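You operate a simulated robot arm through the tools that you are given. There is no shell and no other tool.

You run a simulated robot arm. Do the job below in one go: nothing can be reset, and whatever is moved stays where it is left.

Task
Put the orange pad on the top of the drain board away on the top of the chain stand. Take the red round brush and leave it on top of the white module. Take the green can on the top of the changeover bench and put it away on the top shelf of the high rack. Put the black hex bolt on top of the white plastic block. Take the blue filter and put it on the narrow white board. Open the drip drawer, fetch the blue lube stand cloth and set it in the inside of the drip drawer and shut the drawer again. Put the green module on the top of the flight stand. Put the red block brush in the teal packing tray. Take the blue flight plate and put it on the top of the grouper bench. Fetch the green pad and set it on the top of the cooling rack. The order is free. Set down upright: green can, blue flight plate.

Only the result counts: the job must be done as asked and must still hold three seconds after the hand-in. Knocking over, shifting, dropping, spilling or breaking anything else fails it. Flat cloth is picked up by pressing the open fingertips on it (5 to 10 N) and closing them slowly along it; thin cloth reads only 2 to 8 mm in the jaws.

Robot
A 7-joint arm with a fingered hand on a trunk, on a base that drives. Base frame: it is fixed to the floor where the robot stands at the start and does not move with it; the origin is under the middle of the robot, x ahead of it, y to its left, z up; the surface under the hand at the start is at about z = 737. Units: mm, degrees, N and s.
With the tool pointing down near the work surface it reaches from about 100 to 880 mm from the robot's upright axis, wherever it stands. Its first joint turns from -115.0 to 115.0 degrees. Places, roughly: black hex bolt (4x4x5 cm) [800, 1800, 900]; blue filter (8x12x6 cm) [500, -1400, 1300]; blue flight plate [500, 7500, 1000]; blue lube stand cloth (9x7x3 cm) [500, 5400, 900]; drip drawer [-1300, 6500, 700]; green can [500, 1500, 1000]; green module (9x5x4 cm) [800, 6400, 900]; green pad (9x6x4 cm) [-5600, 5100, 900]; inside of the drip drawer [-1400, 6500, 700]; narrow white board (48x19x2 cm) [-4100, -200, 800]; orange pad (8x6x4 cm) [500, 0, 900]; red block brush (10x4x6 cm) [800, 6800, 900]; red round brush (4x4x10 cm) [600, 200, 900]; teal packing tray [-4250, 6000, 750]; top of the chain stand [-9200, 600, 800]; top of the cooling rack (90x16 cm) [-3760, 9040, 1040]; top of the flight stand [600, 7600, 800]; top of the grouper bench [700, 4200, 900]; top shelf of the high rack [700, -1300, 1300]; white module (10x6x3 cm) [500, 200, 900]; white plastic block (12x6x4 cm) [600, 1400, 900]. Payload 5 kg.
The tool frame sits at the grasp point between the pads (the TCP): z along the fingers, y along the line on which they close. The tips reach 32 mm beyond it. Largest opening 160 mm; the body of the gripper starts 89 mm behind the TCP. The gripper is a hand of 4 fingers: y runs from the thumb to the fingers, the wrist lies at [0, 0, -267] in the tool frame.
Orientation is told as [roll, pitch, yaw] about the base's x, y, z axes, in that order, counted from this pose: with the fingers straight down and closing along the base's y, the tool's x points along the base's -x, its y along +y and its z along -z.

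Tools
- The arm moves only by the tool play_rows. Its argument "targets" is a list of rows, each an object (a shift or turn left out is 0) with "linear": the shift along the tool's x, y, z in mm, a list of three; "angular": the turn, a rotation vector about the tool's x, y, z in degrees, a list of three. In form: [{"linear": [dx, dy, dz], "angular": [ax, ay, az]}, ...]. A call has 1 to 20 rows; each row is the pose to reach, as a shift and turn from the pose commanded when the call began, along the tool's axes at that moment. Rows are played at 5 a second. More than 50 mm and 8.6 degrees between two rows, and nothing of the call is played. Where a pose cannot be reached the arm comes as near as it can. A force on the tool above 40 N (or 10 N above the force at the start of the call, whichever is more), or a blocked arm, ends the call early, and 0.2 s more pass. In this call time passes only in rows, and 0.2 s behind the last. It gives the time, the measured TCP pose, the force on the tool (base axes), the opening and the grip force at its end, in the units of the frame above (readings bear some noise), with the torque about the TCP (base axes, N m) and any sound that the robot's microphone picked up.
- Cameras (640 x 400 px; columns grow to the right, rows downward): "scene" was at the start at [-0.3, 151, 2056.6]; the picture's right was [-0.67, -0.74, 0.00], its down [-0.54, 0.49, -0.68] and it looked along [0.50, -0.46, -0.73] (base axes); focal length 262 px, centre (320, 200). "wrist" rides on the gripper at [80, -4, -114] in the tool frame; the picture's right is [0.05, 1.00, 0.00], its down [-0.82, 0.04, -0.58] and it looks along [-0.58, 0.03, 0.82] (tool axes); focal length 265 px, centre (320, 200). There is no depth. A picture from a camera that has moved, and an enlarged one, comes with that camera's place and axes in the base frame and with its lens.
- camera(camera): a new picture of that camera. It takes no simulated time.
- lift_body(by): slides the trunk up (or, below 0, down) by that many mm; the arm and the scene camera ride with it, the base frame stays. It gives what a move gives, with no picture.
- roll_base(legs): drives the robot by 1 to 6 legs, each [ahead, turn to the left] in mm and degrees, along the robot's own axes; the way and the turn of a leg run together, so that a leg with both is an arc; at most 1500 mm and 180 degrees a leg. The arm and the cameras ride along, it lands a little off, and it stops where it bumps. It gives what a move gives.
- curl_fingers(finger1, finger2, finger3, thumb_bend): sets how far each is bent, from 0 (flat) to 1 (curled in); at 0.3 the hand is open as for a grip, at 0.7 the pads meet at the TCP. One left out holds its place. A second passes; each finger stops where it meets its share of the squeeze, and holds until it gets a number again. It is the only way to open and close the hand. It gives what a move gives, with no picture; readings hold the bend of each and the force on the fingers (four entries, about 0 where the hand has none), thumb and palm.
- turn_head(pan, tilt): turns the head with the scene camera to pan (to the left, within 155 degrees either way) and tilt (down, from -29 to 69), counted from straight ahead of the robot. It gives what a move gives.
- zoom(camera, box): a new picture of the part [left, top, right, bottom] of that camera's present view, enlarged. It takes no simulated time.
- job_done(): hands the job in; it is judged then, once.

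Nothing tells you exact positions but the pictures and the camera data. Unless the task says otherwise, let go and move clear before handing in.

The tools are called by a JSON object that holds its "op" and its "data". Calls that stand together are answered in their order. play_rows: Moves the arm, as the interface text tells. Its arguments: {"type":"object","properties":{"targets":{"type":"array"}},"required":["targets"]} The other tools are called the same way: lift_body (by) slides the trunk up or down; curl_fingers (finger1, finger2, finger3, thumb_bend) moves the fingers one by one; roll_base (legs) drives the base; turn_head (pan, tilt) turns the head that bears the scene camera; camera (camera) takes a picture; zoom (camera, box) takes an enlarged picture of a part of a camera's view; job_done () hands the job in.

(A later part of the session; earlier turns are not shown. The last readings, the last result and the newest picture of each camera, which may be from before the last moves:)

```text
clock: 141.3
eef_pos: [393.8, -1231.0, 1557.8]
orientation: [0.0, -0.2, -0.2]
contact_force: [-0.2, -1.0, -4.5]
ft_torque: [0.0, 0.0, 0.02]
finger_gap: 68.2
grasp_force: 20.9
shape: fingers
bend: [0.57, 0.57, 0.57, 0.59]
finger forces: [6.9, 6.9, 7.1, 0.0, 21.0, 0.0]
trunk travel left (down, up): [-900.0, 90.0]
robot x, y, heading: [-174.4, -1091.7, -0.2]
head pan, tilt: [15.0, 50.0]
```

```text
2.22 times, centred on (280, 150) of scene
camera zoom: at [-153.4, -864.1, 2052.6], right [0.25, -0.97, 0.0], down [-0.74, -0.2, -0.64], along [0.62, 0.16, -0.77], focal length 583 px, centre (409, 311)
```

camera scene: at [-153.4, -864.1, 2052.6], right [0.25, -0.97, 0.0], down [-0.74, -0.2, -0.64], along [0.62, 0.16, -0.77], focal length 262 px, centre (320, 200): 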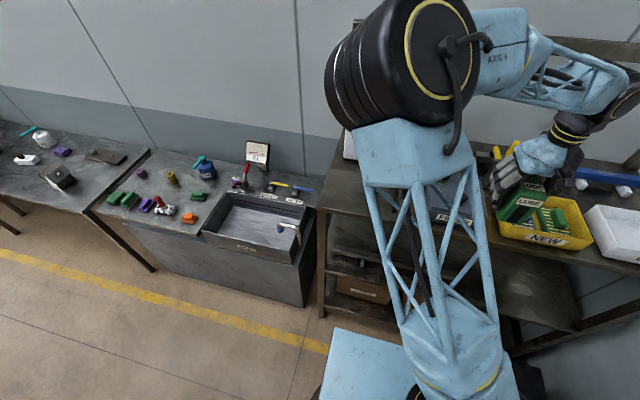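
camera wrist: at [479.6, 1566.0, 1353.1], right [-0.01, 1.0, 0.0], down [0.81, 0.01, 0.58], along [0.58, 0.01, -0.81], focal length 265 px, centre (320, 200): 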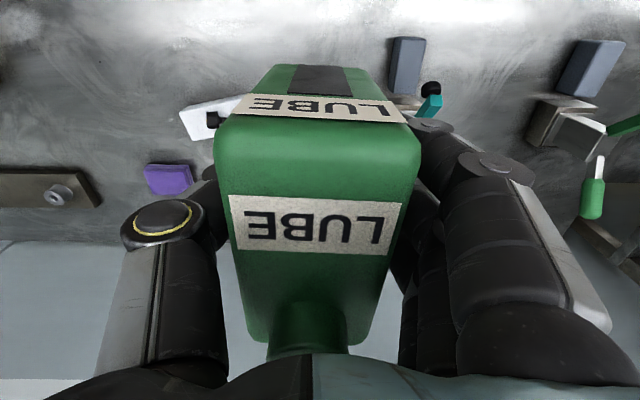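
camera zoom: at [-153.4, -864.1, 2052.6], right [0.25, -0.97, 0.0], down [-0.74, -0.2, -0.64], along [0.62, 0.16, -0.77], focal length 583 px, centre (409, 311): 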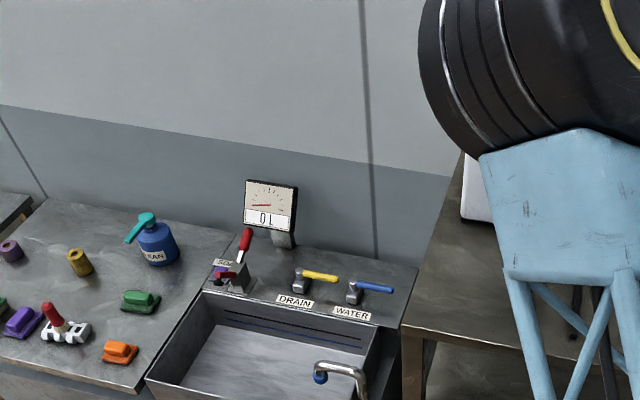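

The arm hides the free spot. I'll swing the can sideways to y ≈ −800 in front of the shelf and look with the wrist camera.

{"op": "play_rows", "data": {"targets": [{"linear": [0, 45, 0]}, {"linear": [0, 90, 0]}, {"linear": [0, 135, 0]}, {"linear": [0, 180, 0]}, {"linear": [0, 225, 0]}, {"linear": [0, 270, 0]}, {"linear": [0, 315, 0]}, {"linear": [0, 360, 0]}, {"linear": [0, 405, 0]}, {"linear": [0, 430, 0]}]}}

{"op": "camera", "data": {"camera": "wrist"}}

{"op": "turn_head", "data": {"pan": -10, "tilt": 45}}

{"op": "camera", "data": {"camera": "scene"}}

```text
clock: 143.5
eef_pos: [395.2, -800.8, 1559.2]
orientation: [0.0, -0.2, -0.3]
contact_force: [-0.6, 0.3, -4.2]
ft_torque: [0.01, 0.02, -0.04]
finger_gap: 68.0
grasp_force: 21.0
shape: fingers
bend: [0.57, 0.57, 0.57, 0.59]
finger forces: [7.0, 7.0, 7.2, 0.0, 21.0, 0.0]
trunk travel left (down, up): [-900.0, 90.0]
robot x, y, heading: [-170.0, -1088.5, -0.2]
head pan, tilt: [15.0, 50.0]
```

```text
taken
camera wrist: at [315.6, -805.6, 1672.0], right [-0.05, 1.0, 0.0], down [0.81, 0.04, 0.58], along [0.58, 0.03, -0.81], focal length 265 px, centre (320, 200)
```

wrist: 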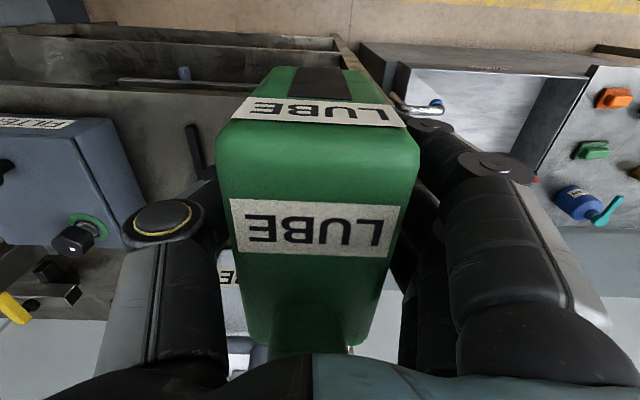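

```text
clock: 144.4
eef_pos: [397.0, -801.6, 1559.5]
orientation: [-0.1, -0.3, -0.2]
contact_force: [-0.1, 0.0, -5.4]
ft_torque: [0.02, 0.04, 0.01]
finger_gap: 68.1
grasp_force: 21.2
shape: fingers
bend: [0.57, 0.57, 0.57, 0.59]
finger forces: [7.0, 7.0, 7.1, 0.0, 21.0, 0.1]
trunk travel left (down, up): [-900.0, 90.0]
robot x, y, heading: [-169.9, -1087.6, -0.5]
head pan, tilt: [-10.0, 45.0]
```

```text
taken
camera scene: at [-147.8, -897.3, 2059.4], right [-0.18, -0.98, 0.0], down [-0.7, 0.13, -0.71], along [0.7, -0.13, -0.71], focal length 262 px, centre (320, 200)
```

scene: 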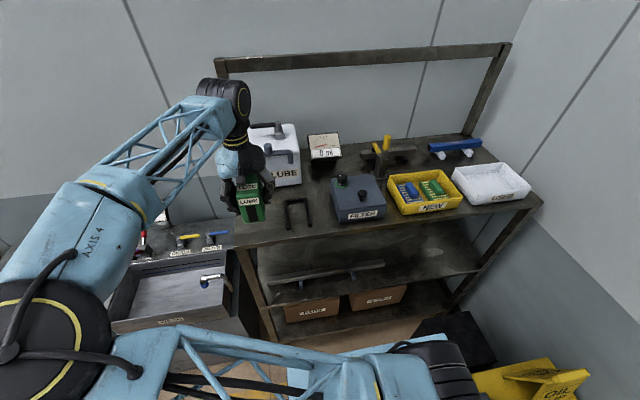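

The spot at (535, −800) is clear between the shelf's left end and the U-handle. I'll extend over it and lower.

{"op": "play_rows", "data": {"targets": [{"linear": [-45, 0, 0]}, {"linear": [-90, 0, 0]}, {"linear": [-138, 0, 0]}, {"linear": [-138, 0, 45]}, {"linear": [-138, 0, 90]}, {"linear": [-138, 0, 135]}, {"linear": [-138, 0, 170]}]}}

{"op": "zoom", "data": {"camera": "scene", "box": [190, 120, 350, 260]}}

{"op": "camera", "data": {"camera": "wrist"}}

```text
clock: 146.0
eef_pos: [534.1, -801.6, 1385.7]
orientation: [0.0, -0.2, -0.1]
contact_force: [0.6, -0.1, -4.9]
ft_torque: [0.02, 0.02, 0.0]
finger_gap: 67.9
grasp_force: 21.4
shape: fingers
bend: [0.57, 0.57, 0.57, 0.59]
finger forces: [7.0, 7.1, 7.1, 0.1, 21.1, 0.1]
trunk travel left (down, up): [-900.0, 90.0]
robot x, y, heading: [-168.5, -1087.7, -0.1]
head pan, tilt: [-10.0, 45.0]
```

```text
2.86 times, centred on (270, 190) of scene
camera zoom: at [-147.0, -897.1, 2059.5], right [-0.18, -0.98, 0.0], down [-0.7, 0.13, -0.71], along [0.7, -0.13, -0.71], focal length 749 px, centre (463, 229)
```

zoom: 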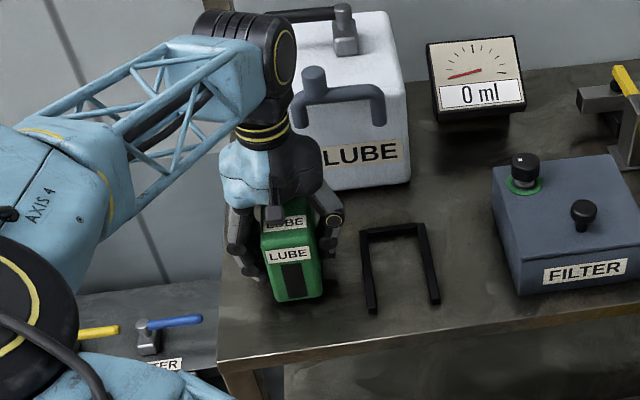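

```text
taken
camera wrist: at [453.7, -806.0, 1498.7], right [-0.05, 1.0, 0.0], down [0.81, 0.04, 0.58], along [0.58, 0.03, -0.81], focal length 265 px, centre (320, 200)
```

wrist: 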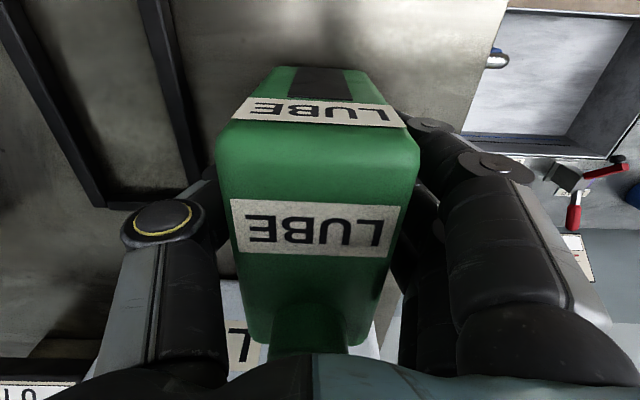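

The can is above a clear spot. I'll lower the last bit with contact checks.

{"op": "play_rows", "data": {"targets": [{"linear": [0, 0, 15]}, {"linear": [0, 0, 26]}]}}

{"op": "play_rows", "data": {"targets": [{"linear": [0, 0, 2]}, {"linear": [0, 0, 4]}]}}

{"op": "play_rows", "data": {"targets": [{"linear": [0, 0, 1.5]}, {"linear": [0, 0, 3]}]}}

```text
clock: 146.6
eef_pos: [532.6, -801.3, 1364.4]
orientation: [0.0, -0.4, -0.4]
contact_force: [1.8, 0.1, 32.2]
ft_torque: [0.09, 0.05, 0.03]
finger_gap: 68.3
grasp_force: 27.4
shape: fingers
bend: [0.58, 0.58, 0.58, 0.6]
finger forces: [8.9, 8.9, 8.9, 0.0, 27.3, 0.0]
trunk travel left (down, up): [-900.0, 90.0]
robot x, y, heading: [-172.4, -1088.5, -0.1]
head pan, tilt: [-10.0, 45.0]
```

```text
clock: 147.1
eef_pos: [532.4, -802.5, 1363.2]
orientation: [0.2, -0.5, -0.1]
contact_force: [-5.1, -1.2, 20.7]
ft_torque: [0.12, 0.17, 0.07]
finger_gap: 68.1
grasp_force: 24.7
shape: fingers
bend: [0.58, 0.58, 0.58, 0.61]
finger forces: [8.1, 8.1, 8.3, 0.0, 25.9, 0.0]
trunk travel left (down, up): [-900.0, 90.0]
robot x, y, heading: [-170.6, -1089.4, -0.3]
head pan, tilt: [-10.0, 45.0]
stopped in row 2: the force on the tool passed its limit at 43 N (the readings are from after the stop); the commanded pose is now the measured one
```

```text
clock: 147.7
eef_pos: [535.1, -802.5, 1362.6]
orientation: [0.1, -0.7, -0.1]
contact_force: [-6.2, -1.8, 23.2]
ft_torque: [0.08, 0.23, 0.07]
finger_gap: 68.0
grasp_force: 25.0
shape: fingers
bend: [0.58, 0.58, 0.58, 0.61]
finger forces: [8.0, 8.1, 8.2, 0.0, 26.3, 0.0]
trunk travel left (down, up): [-900.0, 90.0]
robot x, y, heading: [-171.1, -1090.4, -0.3]
head pan, tilt: [-10.0, 45.0]
stopped in row 2: the force on the tool passed its limit at 42 N (the readings are from after the stop); the commanded pose is now the measured one
```

The shelf contact came early, near z = 1315. I'll ease up and check.

{"op": "play_rows", "data": {"targets": [{"linear": [0, 0, -2]}]}}

{"op": "zoom", "data": {"camera": "scene", "box": [210, 150, 310, 240]}}

{"op": "camera", "data": {"camera": "wrist"}}

```text
clock: 148.1
eef_pos: [534.8, -800.9, 1362.5]
orientation: [0.0, -0.6, -0.2]
contact_force: [-2.6, -1.6, 14.2]
ft_torque: [0.14, 0.06, 0.08]
finger_gap: 68.1
grasp_force: 25.0
shape: fingers
bend: [0.58, 0.58, 0.58, 0.61]
finger forces: [7.7, 7.9, 8.1, 0.0, 25.8, 0.0]
trunk travel left (down, up): [-900.0, 90.0]
robot x, y, heading: [-168.2, -1085.2, -0.4]
head pan, tilt: [-10.0, 45.0]
```

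```text
4.44 times, centred on (260, 195) of scene
camera zoom: at [-150.2, -898.7, 2059.4], right [-0.18, -0.98, 0.0], down [-0.7, 0.13, -0.71], along [0.7, -0.13, -0.71], focal length 1166 px, centre (587, 222)
```

zoom: 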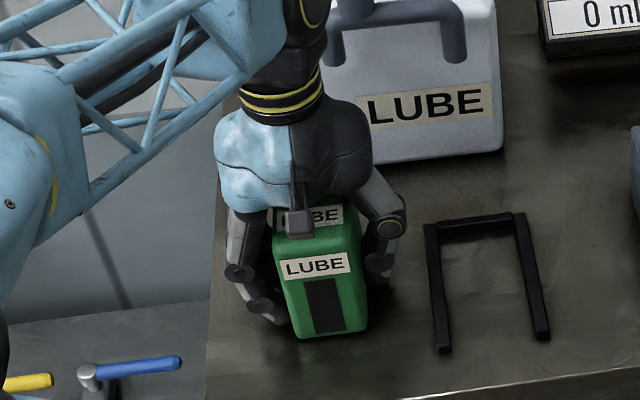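

```text
taken
camera wrist: at [453.6, -806.7, 1475.8], right [-0.05, 1.0, 0.0], down [0.81, 0.04, 0.59], along [0.58, 0.03, -0.81], focal length 265 px, centre (320, 200)
```

wrist: 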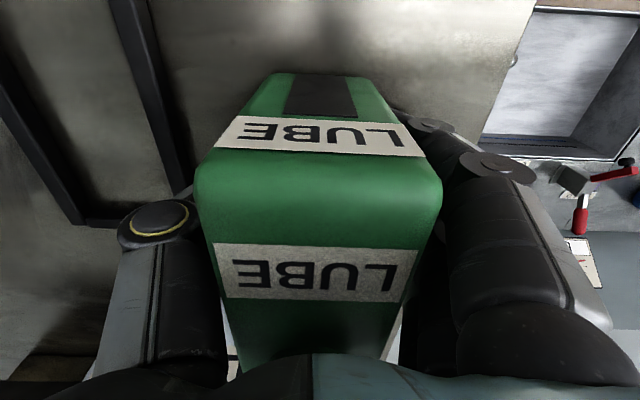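

{"op": "play_rows", "data": {"targets": [{"linear": [0, 0, -1.5]}]}}

```text
clock: 148.4
eef_pos: [534.8, -801.7, 1363.6]
orientation: [0.1, -0.4, -0.3]
contact_force: [-2.9, -1.9, 7.8]
ft_torque: [0.17, 0.04, 0.07]
finger_gap: 68.1
grasp_force: 23.9
shape: fingers
bend: [0.58, 0.58, 0.58, 0.61]
finger forces: [7.6, 7.8, 8.0, 0.0, 24.9, 0.0]
trunk travel left (down, up): [-900.0, 90.0]
robot x, y, heading: [-166.4, -1090.4, -0.2]
head pan, tilt: [-10.0, 45.0]
```

{"op": "play_rows", "data": {"targets": [{"linear": [0, 0, -1.3]}]}}

{"op": "curl_fingers", "data": {"finger1": 0.5, "finger2": 0.5, "finger3": 0.5, "thumb_bend": 0.5}}

{"op": "camera", "data": {"camera": "wrist"}}

{"op": "zoom", "data": {"camera": "scene", "box": [210, 150, 310, 240]}}

```text
clock: 148.8
eef_pos: [534.2, -801.4, 1363.5]
orientation: [0.0, -0.3, -0.2]
contact_force: [-0.5, -1.2, -2.3]
ft_torque: [0.04, 0.0, 0.05]
finger_gap: 68.3
grasp_force: 22.1
shape: fingers
bend: [0.58, 0.58, 0.58, 0.61]
finger forces: [7.1, 7.1, 7.3, 0.0, 21.7, 0.0]
trunk travel left (down, up): [-900.0, 90.0]
robot x, y, heading: [-169.5, -1090.2, -0.5]
head pan, tilt: [-10.0, 45.0]
```

```text
clock: 149.8
eef_pos: [536.5, -801.2, 1365.4]
orientation: [0.1, -0.5, -0.2]
contact_force: [0.4, 0.9, -1.0]
ft_torque: [0.01, 0.0, -0.01]
finger_gap: 90.4
grasp_force: 0.1
shape: fingers
bend: [0.5, 0.5, 0.5, 0.5]
finger forces: [0.0, 0.0, 0.1, 0.1, 0.1, 0.1]
trunk travel left (down, up): [-900.0, 90.0]
robot x, y, heading: [-170.8, -1087.5, -0.1]
head pan, tilt: [-10.0, 45.0]
```

```text
taken
camera wrist: at [454.5, -806.6, 1477.8], right [-0.05, 1.0, 0.0], down [0.81, 0.04, 0.58], along [0.58, 0.03, -0.81], focal length 265 px, centre (320, 200)
```

wrist: 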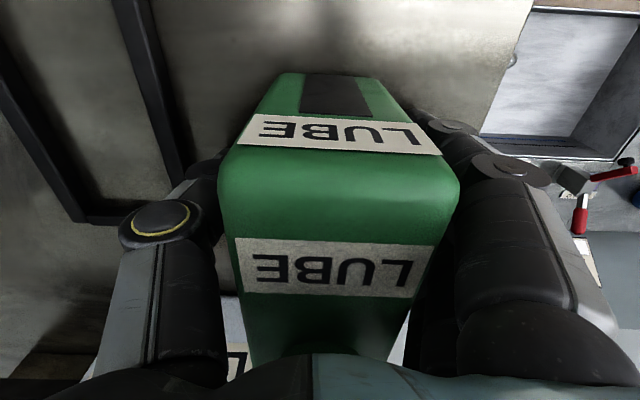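

```text
4.44 times, centred on (260, 195) of scene
camera zoom: at [-148.2, -897.8, 2059.5], right [-0.18, -0.98, 0.0], down [-0.7, 0.13, -0.71], along [0.7, -0.13, -0.71], focal length 1166 px, centre (587, 222)
```

zoom: 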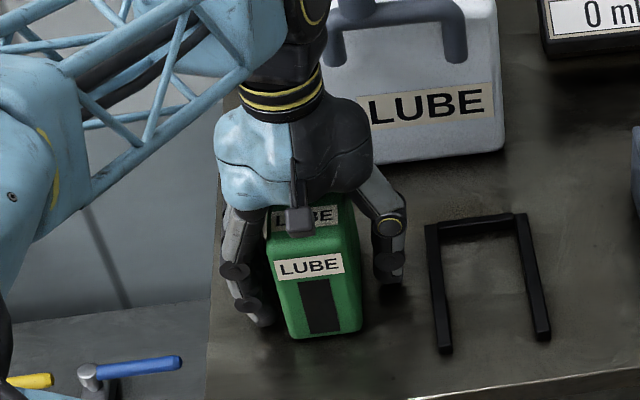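

The can stands on the shelf. I'll open a bit more, rise clear and check.

{"op": "curl_fingers", "data": {"finger1": 0.43, "finger2": 0.43, "finger3": 0.43, "thumb_bend": 0.47}}

{"op": "play_rows", "data": {"targets": [{"linear": [0, 2, -30]}, {"linear": [0, 2, -70]}, {"linear": [0, 2, -120]}, {"linear": [0, 2, -170]}, {"linear": [0, 2, -220]}]}}

{"op": "camera", "data": {"camera": "scene"}}

{"op": "zoom", "data": {"camera": "scene", "box": [210, 150, 310, 240]}}

```text
clock: 150.8
eef_pos: [535.7, -801.7, 1365.4]
orientation: [0.2, -0.5, -0.2]
contact_force: [0.2, -0.7, -0.1]
ft_torque: [-0.03, 0.03, 0.02]
finger_gap: 110.2
grasp_force: 0.1
shape: fingers
bend: [0.43, 0.43, 0.43, 0.47]
finger forces: [0.0, 0.0, 0.0, 0.0, 0.0, 0.1]
trunk travel left (down, up): [-900.0, 90.0]
robot x, y, heading: [-166.6, -1088.8, -0.3]
head pan, tilt: [-10.0, 45.0]
```

```text
clock: 152.1
eef_pos: [536.0, -798.9, 1585.3]
orientation: [0.0, -0.4, -0.2]
contact_force: [-0.2, 0.1, 0.0]
ft_torque: [-0.02, 0.0, -0.06]
finger_gap: 110.5
grasp_force: 0.1
shape: fingers
bend: [0.43, 0.43, 0.43, 0.47]
finger forces: [0.0, 0.0, 0.1, 0.1, 0.0, 0.0]
trunk travel left (down, up): [-900.0, 90.0]
robot x, y, heading: [-170.8, -1091.5, -0.3]
head pan, tilt: [-10.0, 45.0]
```

```text
taken
camera scene: at [-148.8, -898.9, 2059.5], right [-0.18, -0.98, 0.0], down [-0.7, 0.13, -0.71], along [0.7, -0.13, -0.71], focal length 262 px, centre (320, 200)
```

scene: 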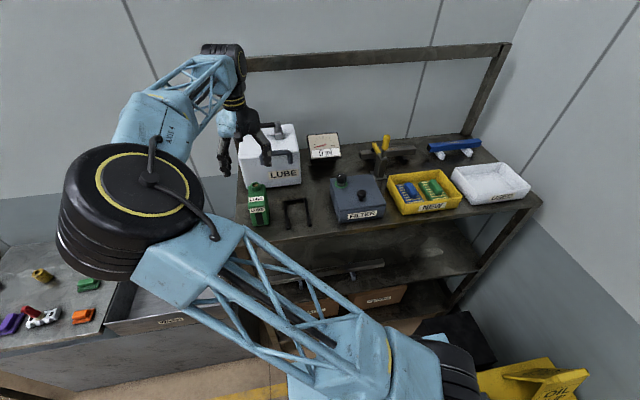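

```text
4.44 times, centred on (260, 195) of scene
camera zoom: at [-148.8, -898.9, 2059.5], right [-0.18, -0.98, 0.0], down [-0.7, 0.13, -0.71], along [0.7, -0.13, -0.71], focal length 1166 px, centre (587, 222)
```

zoom: 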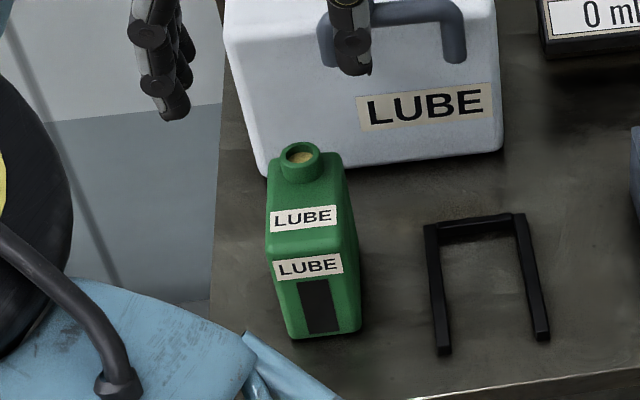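

The can stands upright on the top shelf. I'll check the brush at lower left and the blue filter in the bin.

{"op": "zoom", "data": {"camera": "scene", "box": [0, 260, 110, 350]}}

{"op": "zoom", "data": {"camera": "scene", "box": [330, 120, 540, 240]}}

```text
4.44 times, centred on (55, 305) of scene
camera zoom: at [-148.8, -898.9, 2059.5], right [-0.18, -0.98, 0.0], down [-0.7, 0.13, -0.71], along [0.7, -0.13, -0.71], focal length 1166 px, centre (1498, -267)
```

zoom: 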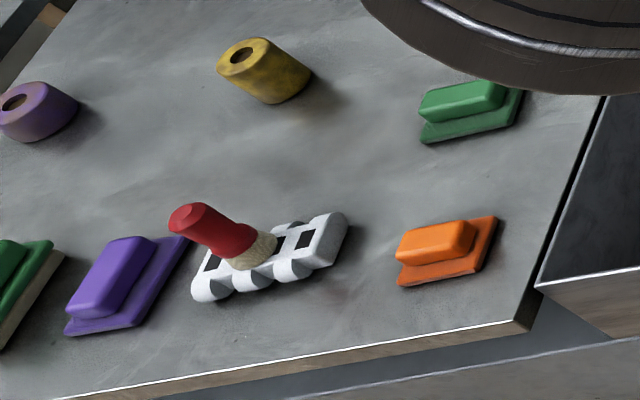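

```text
3.05 times, centred on (435, 180) of scene
camera zoom: at [-148.8, -898.9, 2059.5], right [-0.18, -0.98, 0.0], down [-0.7, 0.13, -0.71], along [0.7, -0.13, -0.71], focal length 799 px, centre (-30, 261)
```

zoom: 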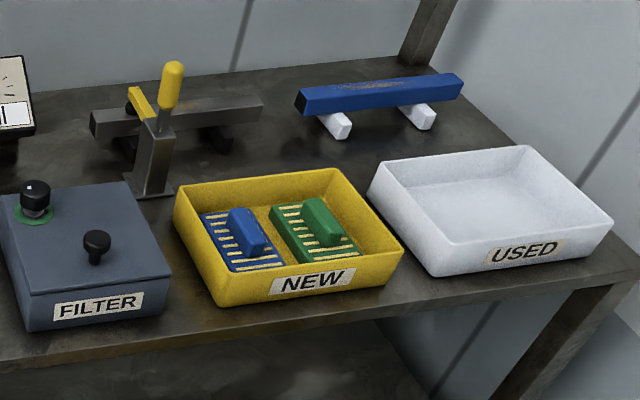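

The brush is still upright on its module. Next I'll move the hand over the yellow bin to the blue filter.

{"op": "play_rows", "data": {"targets": [{"linear": [10, -48, 0]}, {"linear": [20, -96, 0]}, {"linear": [20, -144, 0]}, {"linear": [20, -192, 0]}, {"linear": [20, -240, 0]}, {"linear": [20, -288, 0]}, {"linear": [20, -336, 0]}, {"linear": [20, -384, 0]}, {"linear": [20, -432, 0]}, {"linear": [20, -480, 0]}, {"linear": [20, -528, 0]}, {"linear": [20, -576, 0]}]}}

{"op": "camera", "data": {"camera": "wrist"}}

{"op": "camera", "data": {"camera": "scene"}}

```text
clock: 154.7
eef_pos: [511.7, -1379.3, 1578.3]
orientation: [0.2, -0.6, -0.2]
contact_force: [1.4, -0.3, -0.3]
ft_torque: [0.03, -0.05, 0.02]
finger_gap: 111.0
grasp_force: 0.0
shape: fingers
bend: [0.43, 0.43, 0.43, 0.47]
finger forces: [0.0, 0.0, 0.0, 0.0, 0.1, 0.1]
trunk travel left (down, up): [-900.0, 90.0]
robot x, y, heading: [-172.0, -1088.3, -0.2]
head pan, tilt: [-10.0, 45.0]
```

```text
taken
camera wrist: at [430.7, -1384.1, 1691.7], right [-0.05, 1.0, 0.0], down [0.81, 0.04, 0.58], along [0.58, 0.03, -0.81], focal length 265 px, centre (320, 200)
```

wrist: 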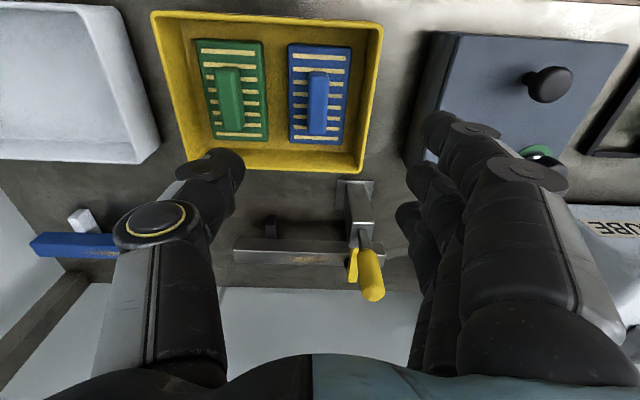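

```text
taken
camera scene: at [-147.5, -902.0, 2059.9], right [-0.18, -0.98, 0.0], down [-0.7, 0.13, -0.71], along [0.7, -0.12, -0.71], focal length 262 px, centre (320, 200)
```

scene: 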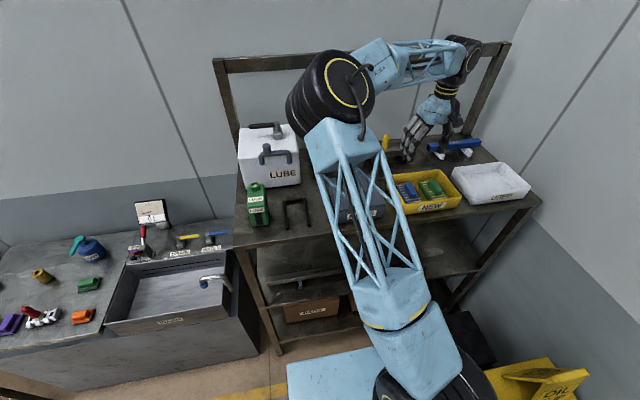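

The blue filter's handle is at about (511, −1382). I'll narrow the hand, come lower and re-measure.

{"op": "curl_fingers", "data": {"finger1": 0.58, "finger2": 0.58, "finger3": 0.58, "thumb_bend": 0.58}}

{"op": "play_rows", "data": {"targets": [{"linear": [2, -3, 40]}, {"linear": [2, -3, 80]}, {"linear": [2, -3, 120]}]}}

{"op": "camera", "data": {"camera": "wrist"}}

{"op": "zoom", "data": {"camera": "wrist", "box": [220, 40, 420, 200]}}

```text
clock: 155.7
eef_pos: [511.5, -1375.2, 1579.2]
orientation: [0.1, -0.5, -0.2]
contact_force: [-0.8, -0.5, 0.9]
ft_torque: [0.0, 0.02, 0.0]
finger_gap: 65.2
grasp_force: 0.0
shape: fingers
bend: [0.57, 0.57, 0.57, 0.57]
finger forces: [0.1, 0.0, 0.0, 0.0, 0.0, 0.0]
trunk travel left (down, up): [-900.0, 90.0]
robot x, y, heading: [-168.9, -1089.5, -0.4]
head pan, tilt: [-10.0, 45.0]
```

```text
clock: 156.4
eef_pos: [513.1, -1377.8, 1457.1]
orientation: [0.1, -0.6, -0.2]
contact_force: [0.4, 0.4, 0.9]
ft_torque: [-0.02, 0.05, -0.03]
finger_gap: 65.2
grasp_force: 0.2
shape: fingers
bend: [0.57, 0.57, 0.57, 0.57]
finger forces: [0.0, 0.0, 0.0, 0.0, 0.0, 0.0]
trunk travel left (down, up): [-900.0, 90.0]
robot x, y, heading: [-169.6, -1087.5, -0.0]
head pan, tilt: [-10.0, 45.0]
```

```text
taken
camera wrist: at [431.5, -1383.2, 1570.5], right [-0.05, 1.0, 0.0], down [0.81, 0.04, 0.58], along [0.58, 0.03, -0.81], focal length 265 px, centre (320, 200)
```

wrist: 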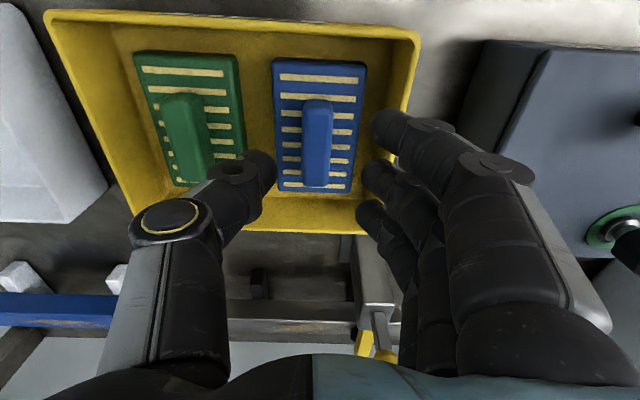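

```text
2.50 times, centred on (320, 120) of wrist
camera zoom: at [431.5, -1383.2, 1570.5], right [-0.05, 1.0, 0.0], down [0.81, 0.04, 0.58], along [0.58, 0.03, -0.81], focal length 664 px, centre (320, 400)
```

zoom: 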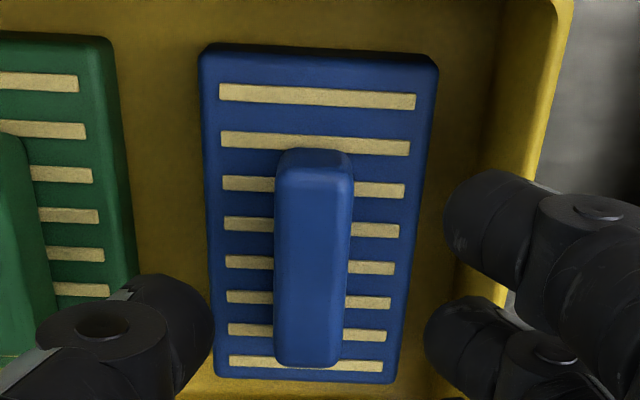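

The handle is centred at about (513, −1380) with its top near z = 1380. I'll narrow to about 50 mm and go down to grip height.

{"op": "curl_fingers", "data": {"finger1": 0.61, "finger2": 0.61, "finger3": 0.61, "thumb_bend": 0.61}}

{"op": "play_rows", "data": {"targets": [{"linear": [0, -2, 25]}, {"linear": [0, -2, 45]}]}}

{"op": "camera", "data": {"camera": "wrist"}}

```text
clock: 157.4
eef_pos: [511.2, -1377.7, 1459.3]
orientation: [0.1, -0.4, -0.2]
contact_force: [0.3, 0.1, 0.3]
ft_torque: [0.0, 0.0, 0.0]
finger_gap: 50.7
grasp_force: 0.1
shape: fingers
bend: [0.61, 0.61, 0.61, 0.61]
finger forces: [0.0, 0.1, 0.0, 0.1, 0.0, 0.1]
trunk travel left (down, up): [-900.0, 90.0]
robot x, y, heading: [-169.2, -1084.9, -0.4]
head pan, tilt: [-10.0, 45.0]
```

```text
clock: 158.1
eef_pos: [513.3, -1380.8, 1417.8]
orientation: [0.2, -0.6, -0.2]
contact_force: [-0.7, -0.1, 0.1]
ft_torque: [0.02, -0.01, 0.0]
finger_gap: 50.6
grasp_force: 0.1
shape: fingers
bend: [0.61, 0.61, 0.61, 0.61]
finger forces: [0.0, 0.0, 0.0, 0.0, 0.0, 0.0]
trunk travel left (down, up): [-900.0, 90.0]
robot x, y, heading: [-168.2, -1088.1, 0.2]
head pan, tilt: [-10.0, 45.0]
```

```text
taken
camera wrist: at [432.5, -1386.3, 1530.7], right [-0.05, 1.0, 0.0], down [0.81, 0.04, 0.58], along [0.58, 0.03, -0.81], focal length 265 px, centre (320, 200)
```

wrist: 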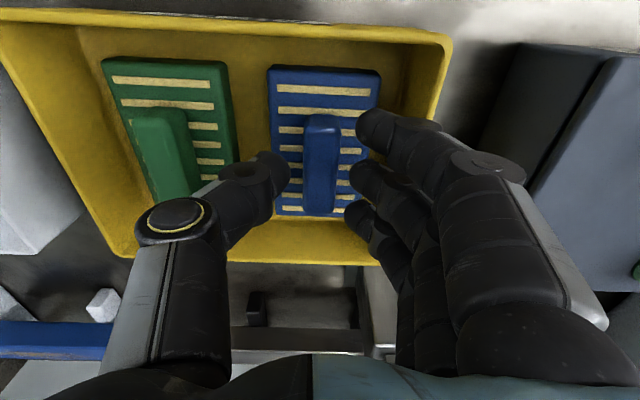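

{"op": "play_rows", "data": {"targets": [{"linear": [2, 0, 15]}, {"linear": [2, 0, 28]}]}}

{"op": "camera", "data": {"camera": "wrist"}}

```text
clock: 158.7
eef_pos: [511.9, -1382.0, 1389.0]
orientation: [0.1, -0.6, -0.2]
contact_force: [0.0, -0.6, 0.3]
ft_torque: [0.05, -0.04, -0.01]
finger_gap: 50.9
grasp_force: 0.0
shape: fingers
bend: [0.61, 0.61, 0.61, 0.61]
finger forces: [0.0, 0.0, 0.0, 0.0, 0.0, 0.0]
trunk travel left (down, up): [-900.0, 90.0]
robot x, y, heading: [-169.6, -1089.7, -0.4]
head pan, tilt: [-10.0, 45.0]
```

```text
taken
camera wrist: at [430.0, -1386.9, 1501.6], right [-0.05, 1.0, 0.0], down [0.81, 0.04, 0.58], along [0.58, 0.03, -0.81], focal length 265 px, centre (320, 200)
```

wrist: 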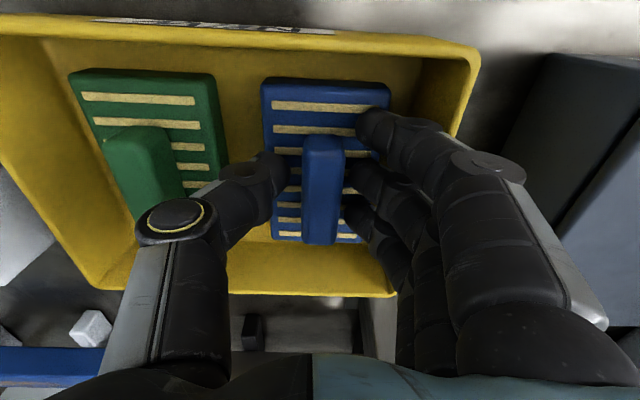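

{"op": "play_rows", "data": {"targets": [{"linear": [1, 0, 6]}, {"linear": [1, 0, 13]}]}}

{"op": "curl_fingers", "data": {"finger1": 0.75, "finger2": 0.75, "finger3": 0.75, "thumb_bend": 0.75}}

{"op": "camera", "data": {"camera": "wrist"}}

```text
clock: 159.2
eef_pos: [511.0, -1382.4, 1385.9]
orientation: [-0.2, -1.0, -0.2]
contact_force: [-3.2, 3.1, 22.8]
ft_torque: [0.2, 0.62, -0.08]
finger_gap: 50.0
grasp_force: 11.4
shape: fingers
bend: [0.62, 0.61, 0.61, 0.61]
finger forces: [11.9, 1.4, 0.1, 0.0, 9.3, 0.0]
trunk travel left (down, up): [-900.0, 90.0]
robot x, y, heading: [-170.4, -1091.9, -0.1]
head pan, tilt: [-10.0, 45.0]
stopped in row 2: the force on the tool passed its limit at 48 N (the readings are from after the stop); the commanded pose is now the measured one
```

```text
clock: 160.2
eef_pos: [513.2, -1382.5, 1384.0]
orientation: [-0.1, -1.0, -0.2]
contact_force: [-0.4, -0.1, 0.5]
ft_torque: [-0.06, -0.04, 0.02]
finger_gap: 25.3
grasp_force: 21.2
shape: fingers
bend: [0.74, 0.67, 0.67, 0.68]
finger forces: [3.9, 10.4, 7.8, 0.0, 21.6, 0.0]
trunk travel left (down, up): [-900.0, 90.0]
robot x, y, heading: [-169.8, -1089.5, -0.2]
head pan, tilt: [-10.0, 45.0]
```

```text
taken
camera wrist: at [430.1, -1387.2, 1496.5], right [-0.05, 1.0, 0.0], down [0.81, 0.04, 0.59], along [0.59, 0.03, -0.81], focal length 265 px, centre (320, 200)
```

wrist: 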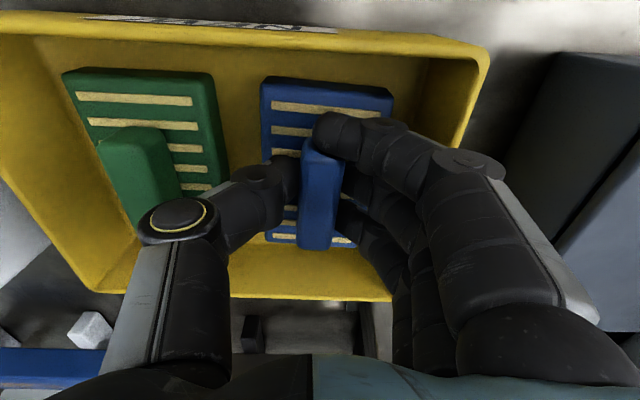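

The handle is gripped. I'll lift and check.

{"op": "play_rows", "data": {"targets": [{"linear": [0, 0, -15]}, {"linear": [0, 0, -40]}, {"linear": [0, 0, -80]}]}}

{"op": "camera", "data": {"camera": "wrist"}}

```text
clock: 161.0
eef_pos: [508.4, -1379.9, 1464.9]
orientation: [-0.1, -0.8, -0.2]
contact_force: [-0.9, -0.1, -0.9]
ft_torque: [-0.03, -0.02, -0.03]
finger_gap: 25.1
grasp_force: 20.3
shape: fingers
bend: [0.74, 0.67, 0.67, 0.68]
finger forces: [3.4, 10.3, 7.0, 0.0, 21.1, 0.0]
trunk travel left (down, up): [-900.0, 90.0]
robot x, y, heading: [-167.3, -1090.2, -0.3]
head pan, tilt: [-10.0, 45.0]
```

```text
taken
camera wrist: at [427.4, -1384.4, 1577.0], right [-0.05, 1.0, 0.0], down [0.81, 0.04, 0.59], along [0.59, 0.03, -0.81], focal length 265 px, centre (320, 200)
```

wrist: 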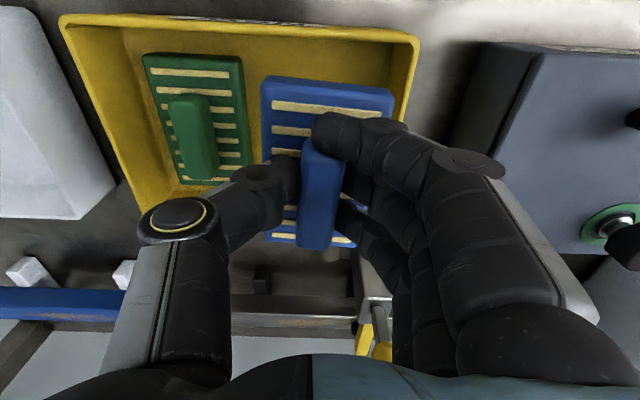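

The filter is held. I'll raise it, retract the arm, and then drive around north of the workbench toward the white board, which should be on the cart at about (−4100, −100).

{"op": "play_rows", "data": {"targets": [{"linear": [0, 0, -45]}, {"linear": [0, 0, -90]}, {"linear": [45, 10, -90]}, {"linear": [90, 30, -90]}, {"linear": [130, 60, -90]}, {"linear": [170, 90, -90]}]}}

{"op": "roll_base", "data": {"legs": [[0, 90], [1300, 0], [1300, 0]]}}

{"op": "turn_head", "data": {"pan": 90, "tilt": 25}}

{"op": "camera", "data": {"camera": "scene"}}

```text
clock: 162.4
eef_pos: [339.9, -1287.1, 1554.2]
orientation: [-0.1, -0.9, -0.2]
contact_force: [0.0, 0.0, -1.3]
ft_torque: [-0.05, 0.01, -0.01]
finger_gap: 25.0
grasp_force: 20.5
shape: fingers
bend: [0.74, 0.67, 0.67, 0.68]
finger forces: [3.1, 10.2, 6.9, 0.1, 20.7, 0.0]
trunk travel left (down, up): [-900.0, 90.0]
robot x, y, heading: [-171.6, -1090.1, -0.2]
head pan, tilt: [-10.0, 45.0]
```

```text
clock: 178.9
eef_pos: [25.0, 1982.5, 1554.5]
orientation: [-0.1, -0.9, 91.0]
contact_force: [0.2, 0.6, -1.9]
ft_torque: [-0.02, 0.01, 0.01]
finger_gap: 24.6
grasp_force: 19.3
shape: fingers
bend: [0.74, 0.67, 0.67, 0.68]
finger forces: [2.1, 10.0, 6.6, 0.0, 19.9, 0.0]
trunk travel left (down, up): [-900.0, 90.0]
robot x, y, heading: [-162.1, 1464.2, 90.7]
head pan, tilt: [-10.0, 45.0]
```

```text
clock: 180.7
eef_pos: [25.1, 1981.1, 1553.3]
orientation: [-0.1, -0.9, 90.9]
contact_force: [-0.4, 0.3, -1.3]
ft_torque: [-0.01, -0.05, 0.02]
finger_gap: 24.0
grasp_force: 19.4
shape: fingers
bend: [0.74, 0.67, 0.67, 0.68]
finger forces: [2.0, 9.9, 6.7, 0.1, 19.9, 0.0]
trunk travel left (down, up): [-900.0, 90.0]
robot x, y, heading: [-166.1, 1464.5, 90.9]
head pan, tilt: [90.0, 25.0]
```

```text
taken
camera scene: at [-460.3, 1405.3, 2090.1], right [-0.01, 1.0, 0.0], down [0.42, 0.01, -0.91], along [-0.91, -0.01, -0.42], focal length 262 px, centre (320, 200)
```

scene: 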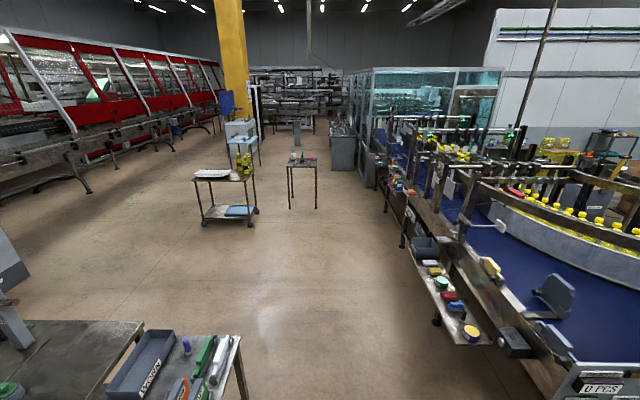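

The way west is open: the cart with the white board is at about (−4100, −100), with a clear floor between. I'll drive west first, then diagonally toward it.

{"op": "roll_base", "data": {"legs": [[0, 90], [1500, 0], [250, 0], [0, 46]]}}

{"op": "turn_head", "data": {"pan": 0, "tilt": 25}}

{"op": "camera", "data": {"camera": "scene"}}

```text
clock: 195.7
eef_pos: [-2388.2, 1229.7, 1554.2]
orientation: [-0.2, -0.9, -133.2]
contact_force: [0.7, -0.5, -0.5]
ft_torque: [-0.01, 0.01, -0.01]
finger_gap: 23.4
grasp_force: 18.1
shape: fingers
bend: [0.75, 0.67, 0.67, 0.68]
finger forces: [0.8, 9.6, 6.7, 0.0, 18.9, 0.0]
trunk travel left (down, up): [-900.0, 90.0]
robot x, y, heading: [-1890.5, 1466.3, -133.2]
head pan, tilt: [90.0, 25.0]
```

```text
clock: 197.3
eef_pos: [-2388.8, 1228.8, 1553.6]
orientation: [-0.1, -0.8, -133.2]
contact_force: [0.2, -0.2, -1.5]
ft_torque: [-0.02, -0.05, -0.01]
finger_gap: 23.4
grasp_force: 18.1
shape: fingers
bend: [0.75, 0.67, 0.67, 0.68]
finger forces: [0.8, 9.6, 6.8, 0.0, 18.9, 0.0]
trunk travel left (down, up): [-900.0, 90.0]
robot x, y, heading: [-1894.1, 1463.6, -133.4]
head pan, tilt: [0.0, 25.0]
```

```text
taken
camera scene: at [-1766.3, 1304.2, 2090.1], right [-0.73, 0.69, 0.0], down [0.29, 0.31, -0.91], along [-0.62, -0.66, -0.42], focal length 262 px, centre (320, 200)
```

scene: 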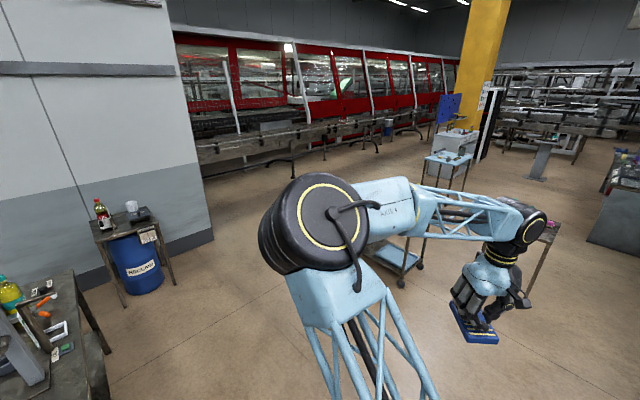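

{"op": "roll_base", "data": {"legs": [[1100, 0], [1050, 0], [0, -46]]}}

{"op": "turn_head", "data": {"pan": 0, "tilt": 45}}

{"op": "camera", "data": {"camera": "scene"}}

{"op": "camera", "data": {"camera": "wrist"}}

```text
clock: 210.2
eef_pos: [-3888.8, 95.4, 1553.6]
orientation: [-0.1, -0.9, -179.6]
contact_force: [0.1, 0.0, -1.9]
ft_torque: [-0.04, 0.01, 0.04]
finger_gap: 23.2
grasp_force: 17.9
shape: fingers
bend: [0.75, 0.67, 0.67, 0.68]
finger forces: [0.6, 9.6, 6.8, 0.0, 18.9, 0.0]
trunk travel left (down, up): [-900.0, 90.0]
robot x, y, heading: [-3375.3, -101.0, -179.8]
head pan, tilt: [0.0, 25.0]
```

```text
clock: 211.0
eef_pos: [-3889.8, 93.9, 1553.1]
orientation: [0.0, -0.9, -179.6]
contact_force: [-0.3, -0.2, -0.7]
ft_torque: [-0.01, 0.01, -0.02]
finger_gap: 22.9
grasp_force: 18.0
shape: fingers
bend: [0.75, 0.67, 0.67, 0.68]
finger forces: [0.6, 9.6, 6.8, 0.0, 18.8, 0.0]
trunk travel left (down, up): [-900.0, 90.0]
robot x, y, heading: [-3373.8, -103.2, -179.8]
head pan, tilt: [0.0, 45.0]
```

```text
taken
camera scene: at [-3396.0, -303.1, 2059.6], right [-0.01, 1.0, 0.0], down [0.71, 0.0, -0.71], along [-0.71, 0.0, -0.71], focal length 262 px, centre (320, 200)
```

scene: 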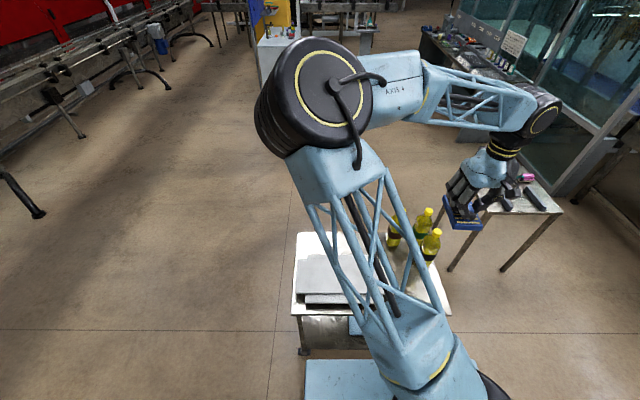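

```text
taken
camera wrist: at [-3807.2, 97.6, 1666.2], right [0.06, -1.0, 0.0], down [-0.81, -0.05, 0.59], along [-0.59, -0.03, -0.81], focal length 265 px, centre (320, 200)
```

wrist: 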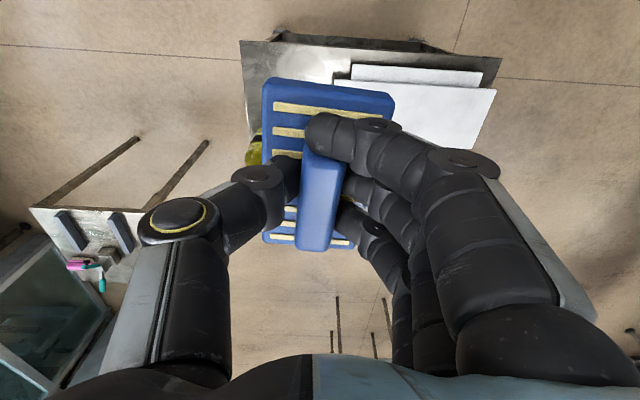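

Two white pieces are visible on the cart. I'll swing the arm north so the head camera gets a clear view.

{"op": "play_rows", "data": {"targets": [{"linear": [10, -45, 0]}, {"linear": [30, -90, 0]}, {"linear": [50, -135, 0]}, {"linear": [70, -180, 0]}, {"linear": [90, -225, 0]}, {"linear": [110, -270, 0]}, {"linear": [130, -315, 0]}]}}

{"op": "camera", "data": {"camera": "scene"}}

{"op": "zoom", "data": {"camera": "scene", "box": [280, 180, 480, 330]}}

```text
clock: 212.6
eef_pos: [-3761.4, 412.3, 1553.1]
orientation: [0.0, -0.9, -179.6]
contact_force: [0.8, 1.9, -1.3]
ft_torque: [-0.06, 0.03, -0.01]
finger_gap: 23.1
grasp_force: 17.9
shape: fingers
bend: [0.75, 0.67, 0.67, 0.68]
finger forces: [0.5, 9.7, 6.8, 0.0, 18.7, 0.1]
trunk travel left (down, up): [-900.0, 90.0]
robot x, y, heading: [-3372.1, -98.6, -179.4]
head pan, tilt: [0.0, 45.0]
```

```text
taken
camera scene: at [-3395.1, -298.7, 2060.0], right [-0.01, 1.0, 0.0], down [0.71, 0.0, -0.71], along [-0.71, -0.01, -0.71], focal length 262 px, centre (320, 200)
```

scene: 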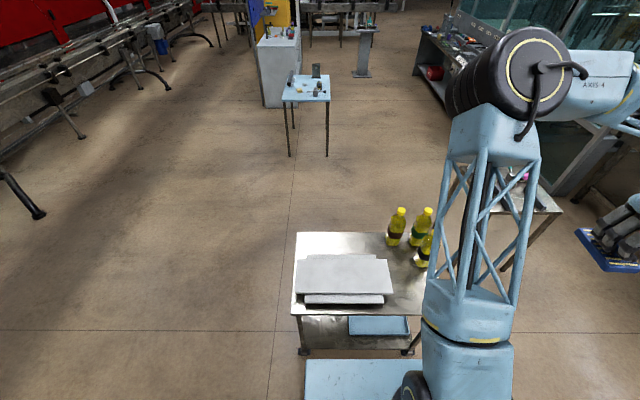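

```text
2.67 times, centred on (380, 255) of scene
camera zoom: at [-3395.1, -298.7, 2060.0], right [-0.01, 1.0, 0.0], down [0.71, 0.0, -0.71], along [-0.71, -0.01, -0.71], focal length 699 px, centre (160, 53)
```

zoom: 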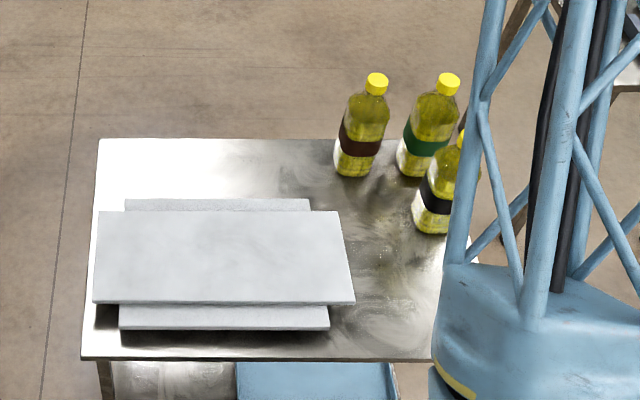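

The top board is the 48×19 cm narrow one, centred at about (−4068, −195) near z = 840. I'll carry the filter over its centre.

{"op": "play_rows", "data": {"targets": [{"linear": [-20, 40, 20]}, {"linear": [-41, 81, 40]}, {"linear": [-61, 121, 60]}, {"linear": [-82, 162, 80]}, {"linear": [-102, 202, 100]}, {"linear": [-123, 243, 120]}, {"linear": [-143, 283, 140]}, {"linear": [-164, 324, 160]}, {"linear": [-184, 364, 180]}, {"linear": [-205, 405, 200]}, {"linear": [-225, 445, 220]}, {"linear": [-246, 486, 240]}, {"linear": [-266, 526, 260]}, {"linear": [-287, 567, 280]}, {"linear": [-307, 607, 300]}]}}

{"op": "camera", "data": {"camera": "wrist"}}

```text
refused: row 2 steps farther than a row can; nothing moved
```

```text
taken
camera wrist: at [-3680.3, 415.8, 1665.2], right [0.06, -1.0, 0.0], down [-0.81, -0.05, 0.59], along [-0.59, -0.03, -0.81], focal length 265 px, centre (320, 200)
```

wrist: 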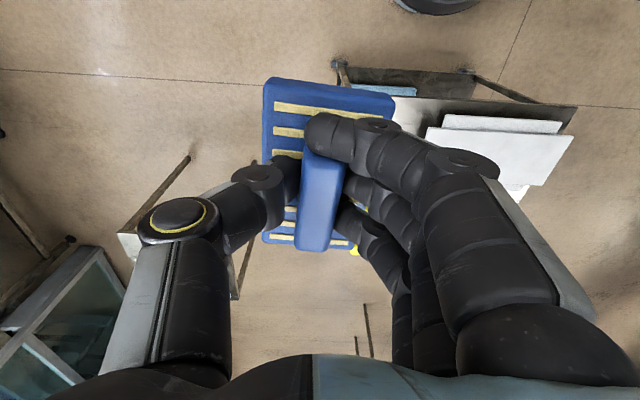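

{"op": "play_rows", "data": {"targets": [{"linear": [-19, 38, 18]}, {"linear": [-38, 76, 36]}, {"linear": [-57, 114, 54]}, {"linear": [-76, 152, 72]}, {"linear": [-95, 190, 90]}, {"linear": [-114, 228, 108]}, {"linear": [-134, 266, 126]}, {"linear": [-153, 304, 144]}, {"linear": [-172, 342, 162]}, {"linear": [-191, 380, 180]}, {"linear": [-210, 418, 198]}, {"linear": [-230, 456, 216]}, {"linear": [-249, 494, 234]}, {"linear": [-268, 532, 252]}, {"linear": [-287, 570, 270]}, {"linear": [-307, 607, 288]}, {"linear": [-307, 607, 335]}, {"linear": [-307, 607, 384]}]}}

{"op": "camera", "data": {"camera": "wrist"}}

{"op": "camera", "data": {"camera": "scene"}}

```text
clock: 216.4
eef_pos: [-4075.8, -201.0, 1171.3]
orientation: [-0.1, -0.9, -179.5]
contact_force: [0.0, -0.1, -2.2]
ft_torque: [0.04, -0.03, -0.02]
finger_gap: 22.4
grasp_force: 17.7
shape: fingers
bend: [0.75, 0.67, 0.67, 0.68]
finger forces: [0.1, 9.6, 6.7, 0.0, 18.2, 0.0]
trunk travel left (down, up): [-900.0, 90.0]
robot x, y, heading: [-3378.2, -106.6, -179.8]
head pan, tilt: [0.0, 45.0]
```

```text
taken
camera wrist: at [-3993.4, -197.6, 1283.9], right [0.06, -1.0, 0.0], down [-0.81, -0.05, 0.59], along [-0.59, -0.03, -0.81], focal length 265 px, centre (320, 200)
```

wrist: 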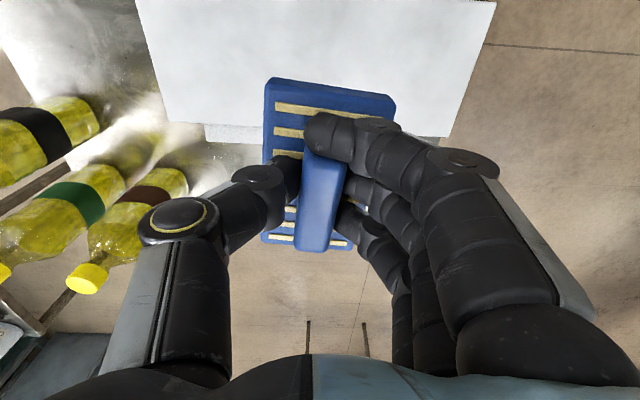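

```text
taken
camera scene: at [-3397.5, -304.2, 2059.5], right [-0.01, 1.0, 0.0], down [0.71, 0.0, -0.71], along [-0.71, 0.0, -0.71], focal length 262 px, centre (320, 200)
```

scene: 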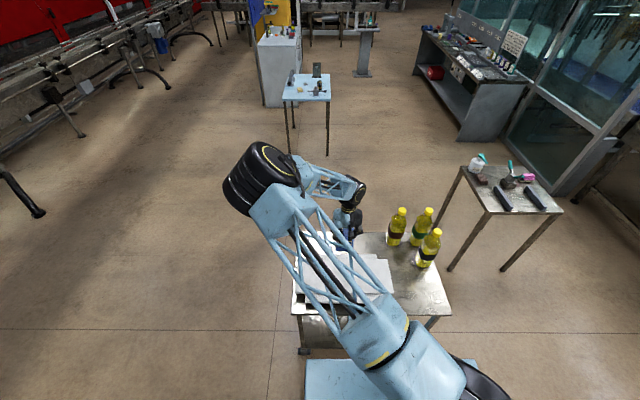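

Board edges check out with the centre at (−4068, −188). I'll descend.

{"op": "play_rows", "data": {"targets": [{"linear": [6, -9, 45]}, {"linear": [6, -9, 95]}, {"linear": [6, -9, 145]}, {"linear": [6, -9, 195]}, {"linear": [6, -9, 235]}]}}

{"op": "camera", "data": {"camera": "wrist"}}

```text
clock: 217.6
eef_pos: [-4064.1, -188.9, 935.7]
orientation: [-0.1, -0.9, -179.6]
contact_force: [0.4, 0.4, -1.8]
ft_torque: [0.02, -0.03, 0.01]
finger_gap: 22.6
grasp_force: 17.4
shape: fingers
bend: [0.75, 0.67, 0.67, 0.68]
finger forces: [0.2, 9.5, 6.6, 0.0, 17.9, 0.0]
trunk travel left (down, up): [-900.0, 90.0]
robot x, y, heading: [-3371.5, -101.1, -179.6]
head pan, tilt: [0.0, 45.0]
```

```text
taken
camera wrist: at [-3981.8, -184.7, 1047.9], right [0.06, -1.0, 0.0], down [-0.81, -0.05, 0.59], along [-0.59, -0.03, -0.81], focal length 265 px, centre (320, 200)
```

wrist: 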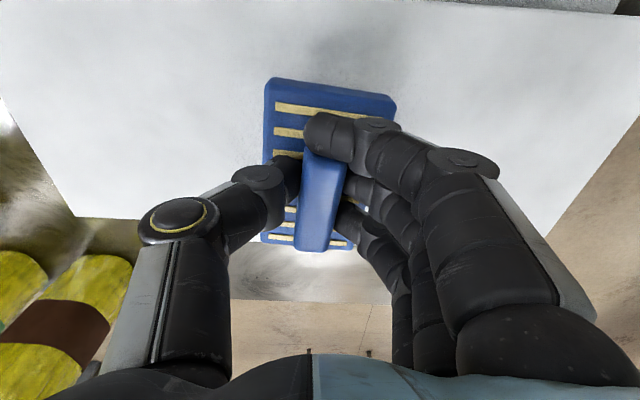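

{"op": "play_rows", "data": {"targets": [{"linear": [0, 0, 10]}, {"linear": [0, 0, 18]}, {"linear": [0, 0, 24]}]}}

```text
clock: 218.4
eef_pos: [-4065.5, -189.5, 911.8]
orientation: [-0.1, -0.9, -179.7]
contact_force: [-0.6, -0.1, -1.2]
ft_torque: [-0.02, -0.02, -0.02]
finger_gap: 22.4
grasp_force: 17.2
shape: fingers
bend: [0.75, 0.67, 0.67, 0.68]
finger forces: [0.2, 9.4, 6.5, 0.1, 18.0, 0.0]
trunk travel left (down, up): [-900.0, 90.0]
robot x, y, heading: [-3378.2, -100.8, -179.7]
head pan, tilt: [0.0, 45.0]
```

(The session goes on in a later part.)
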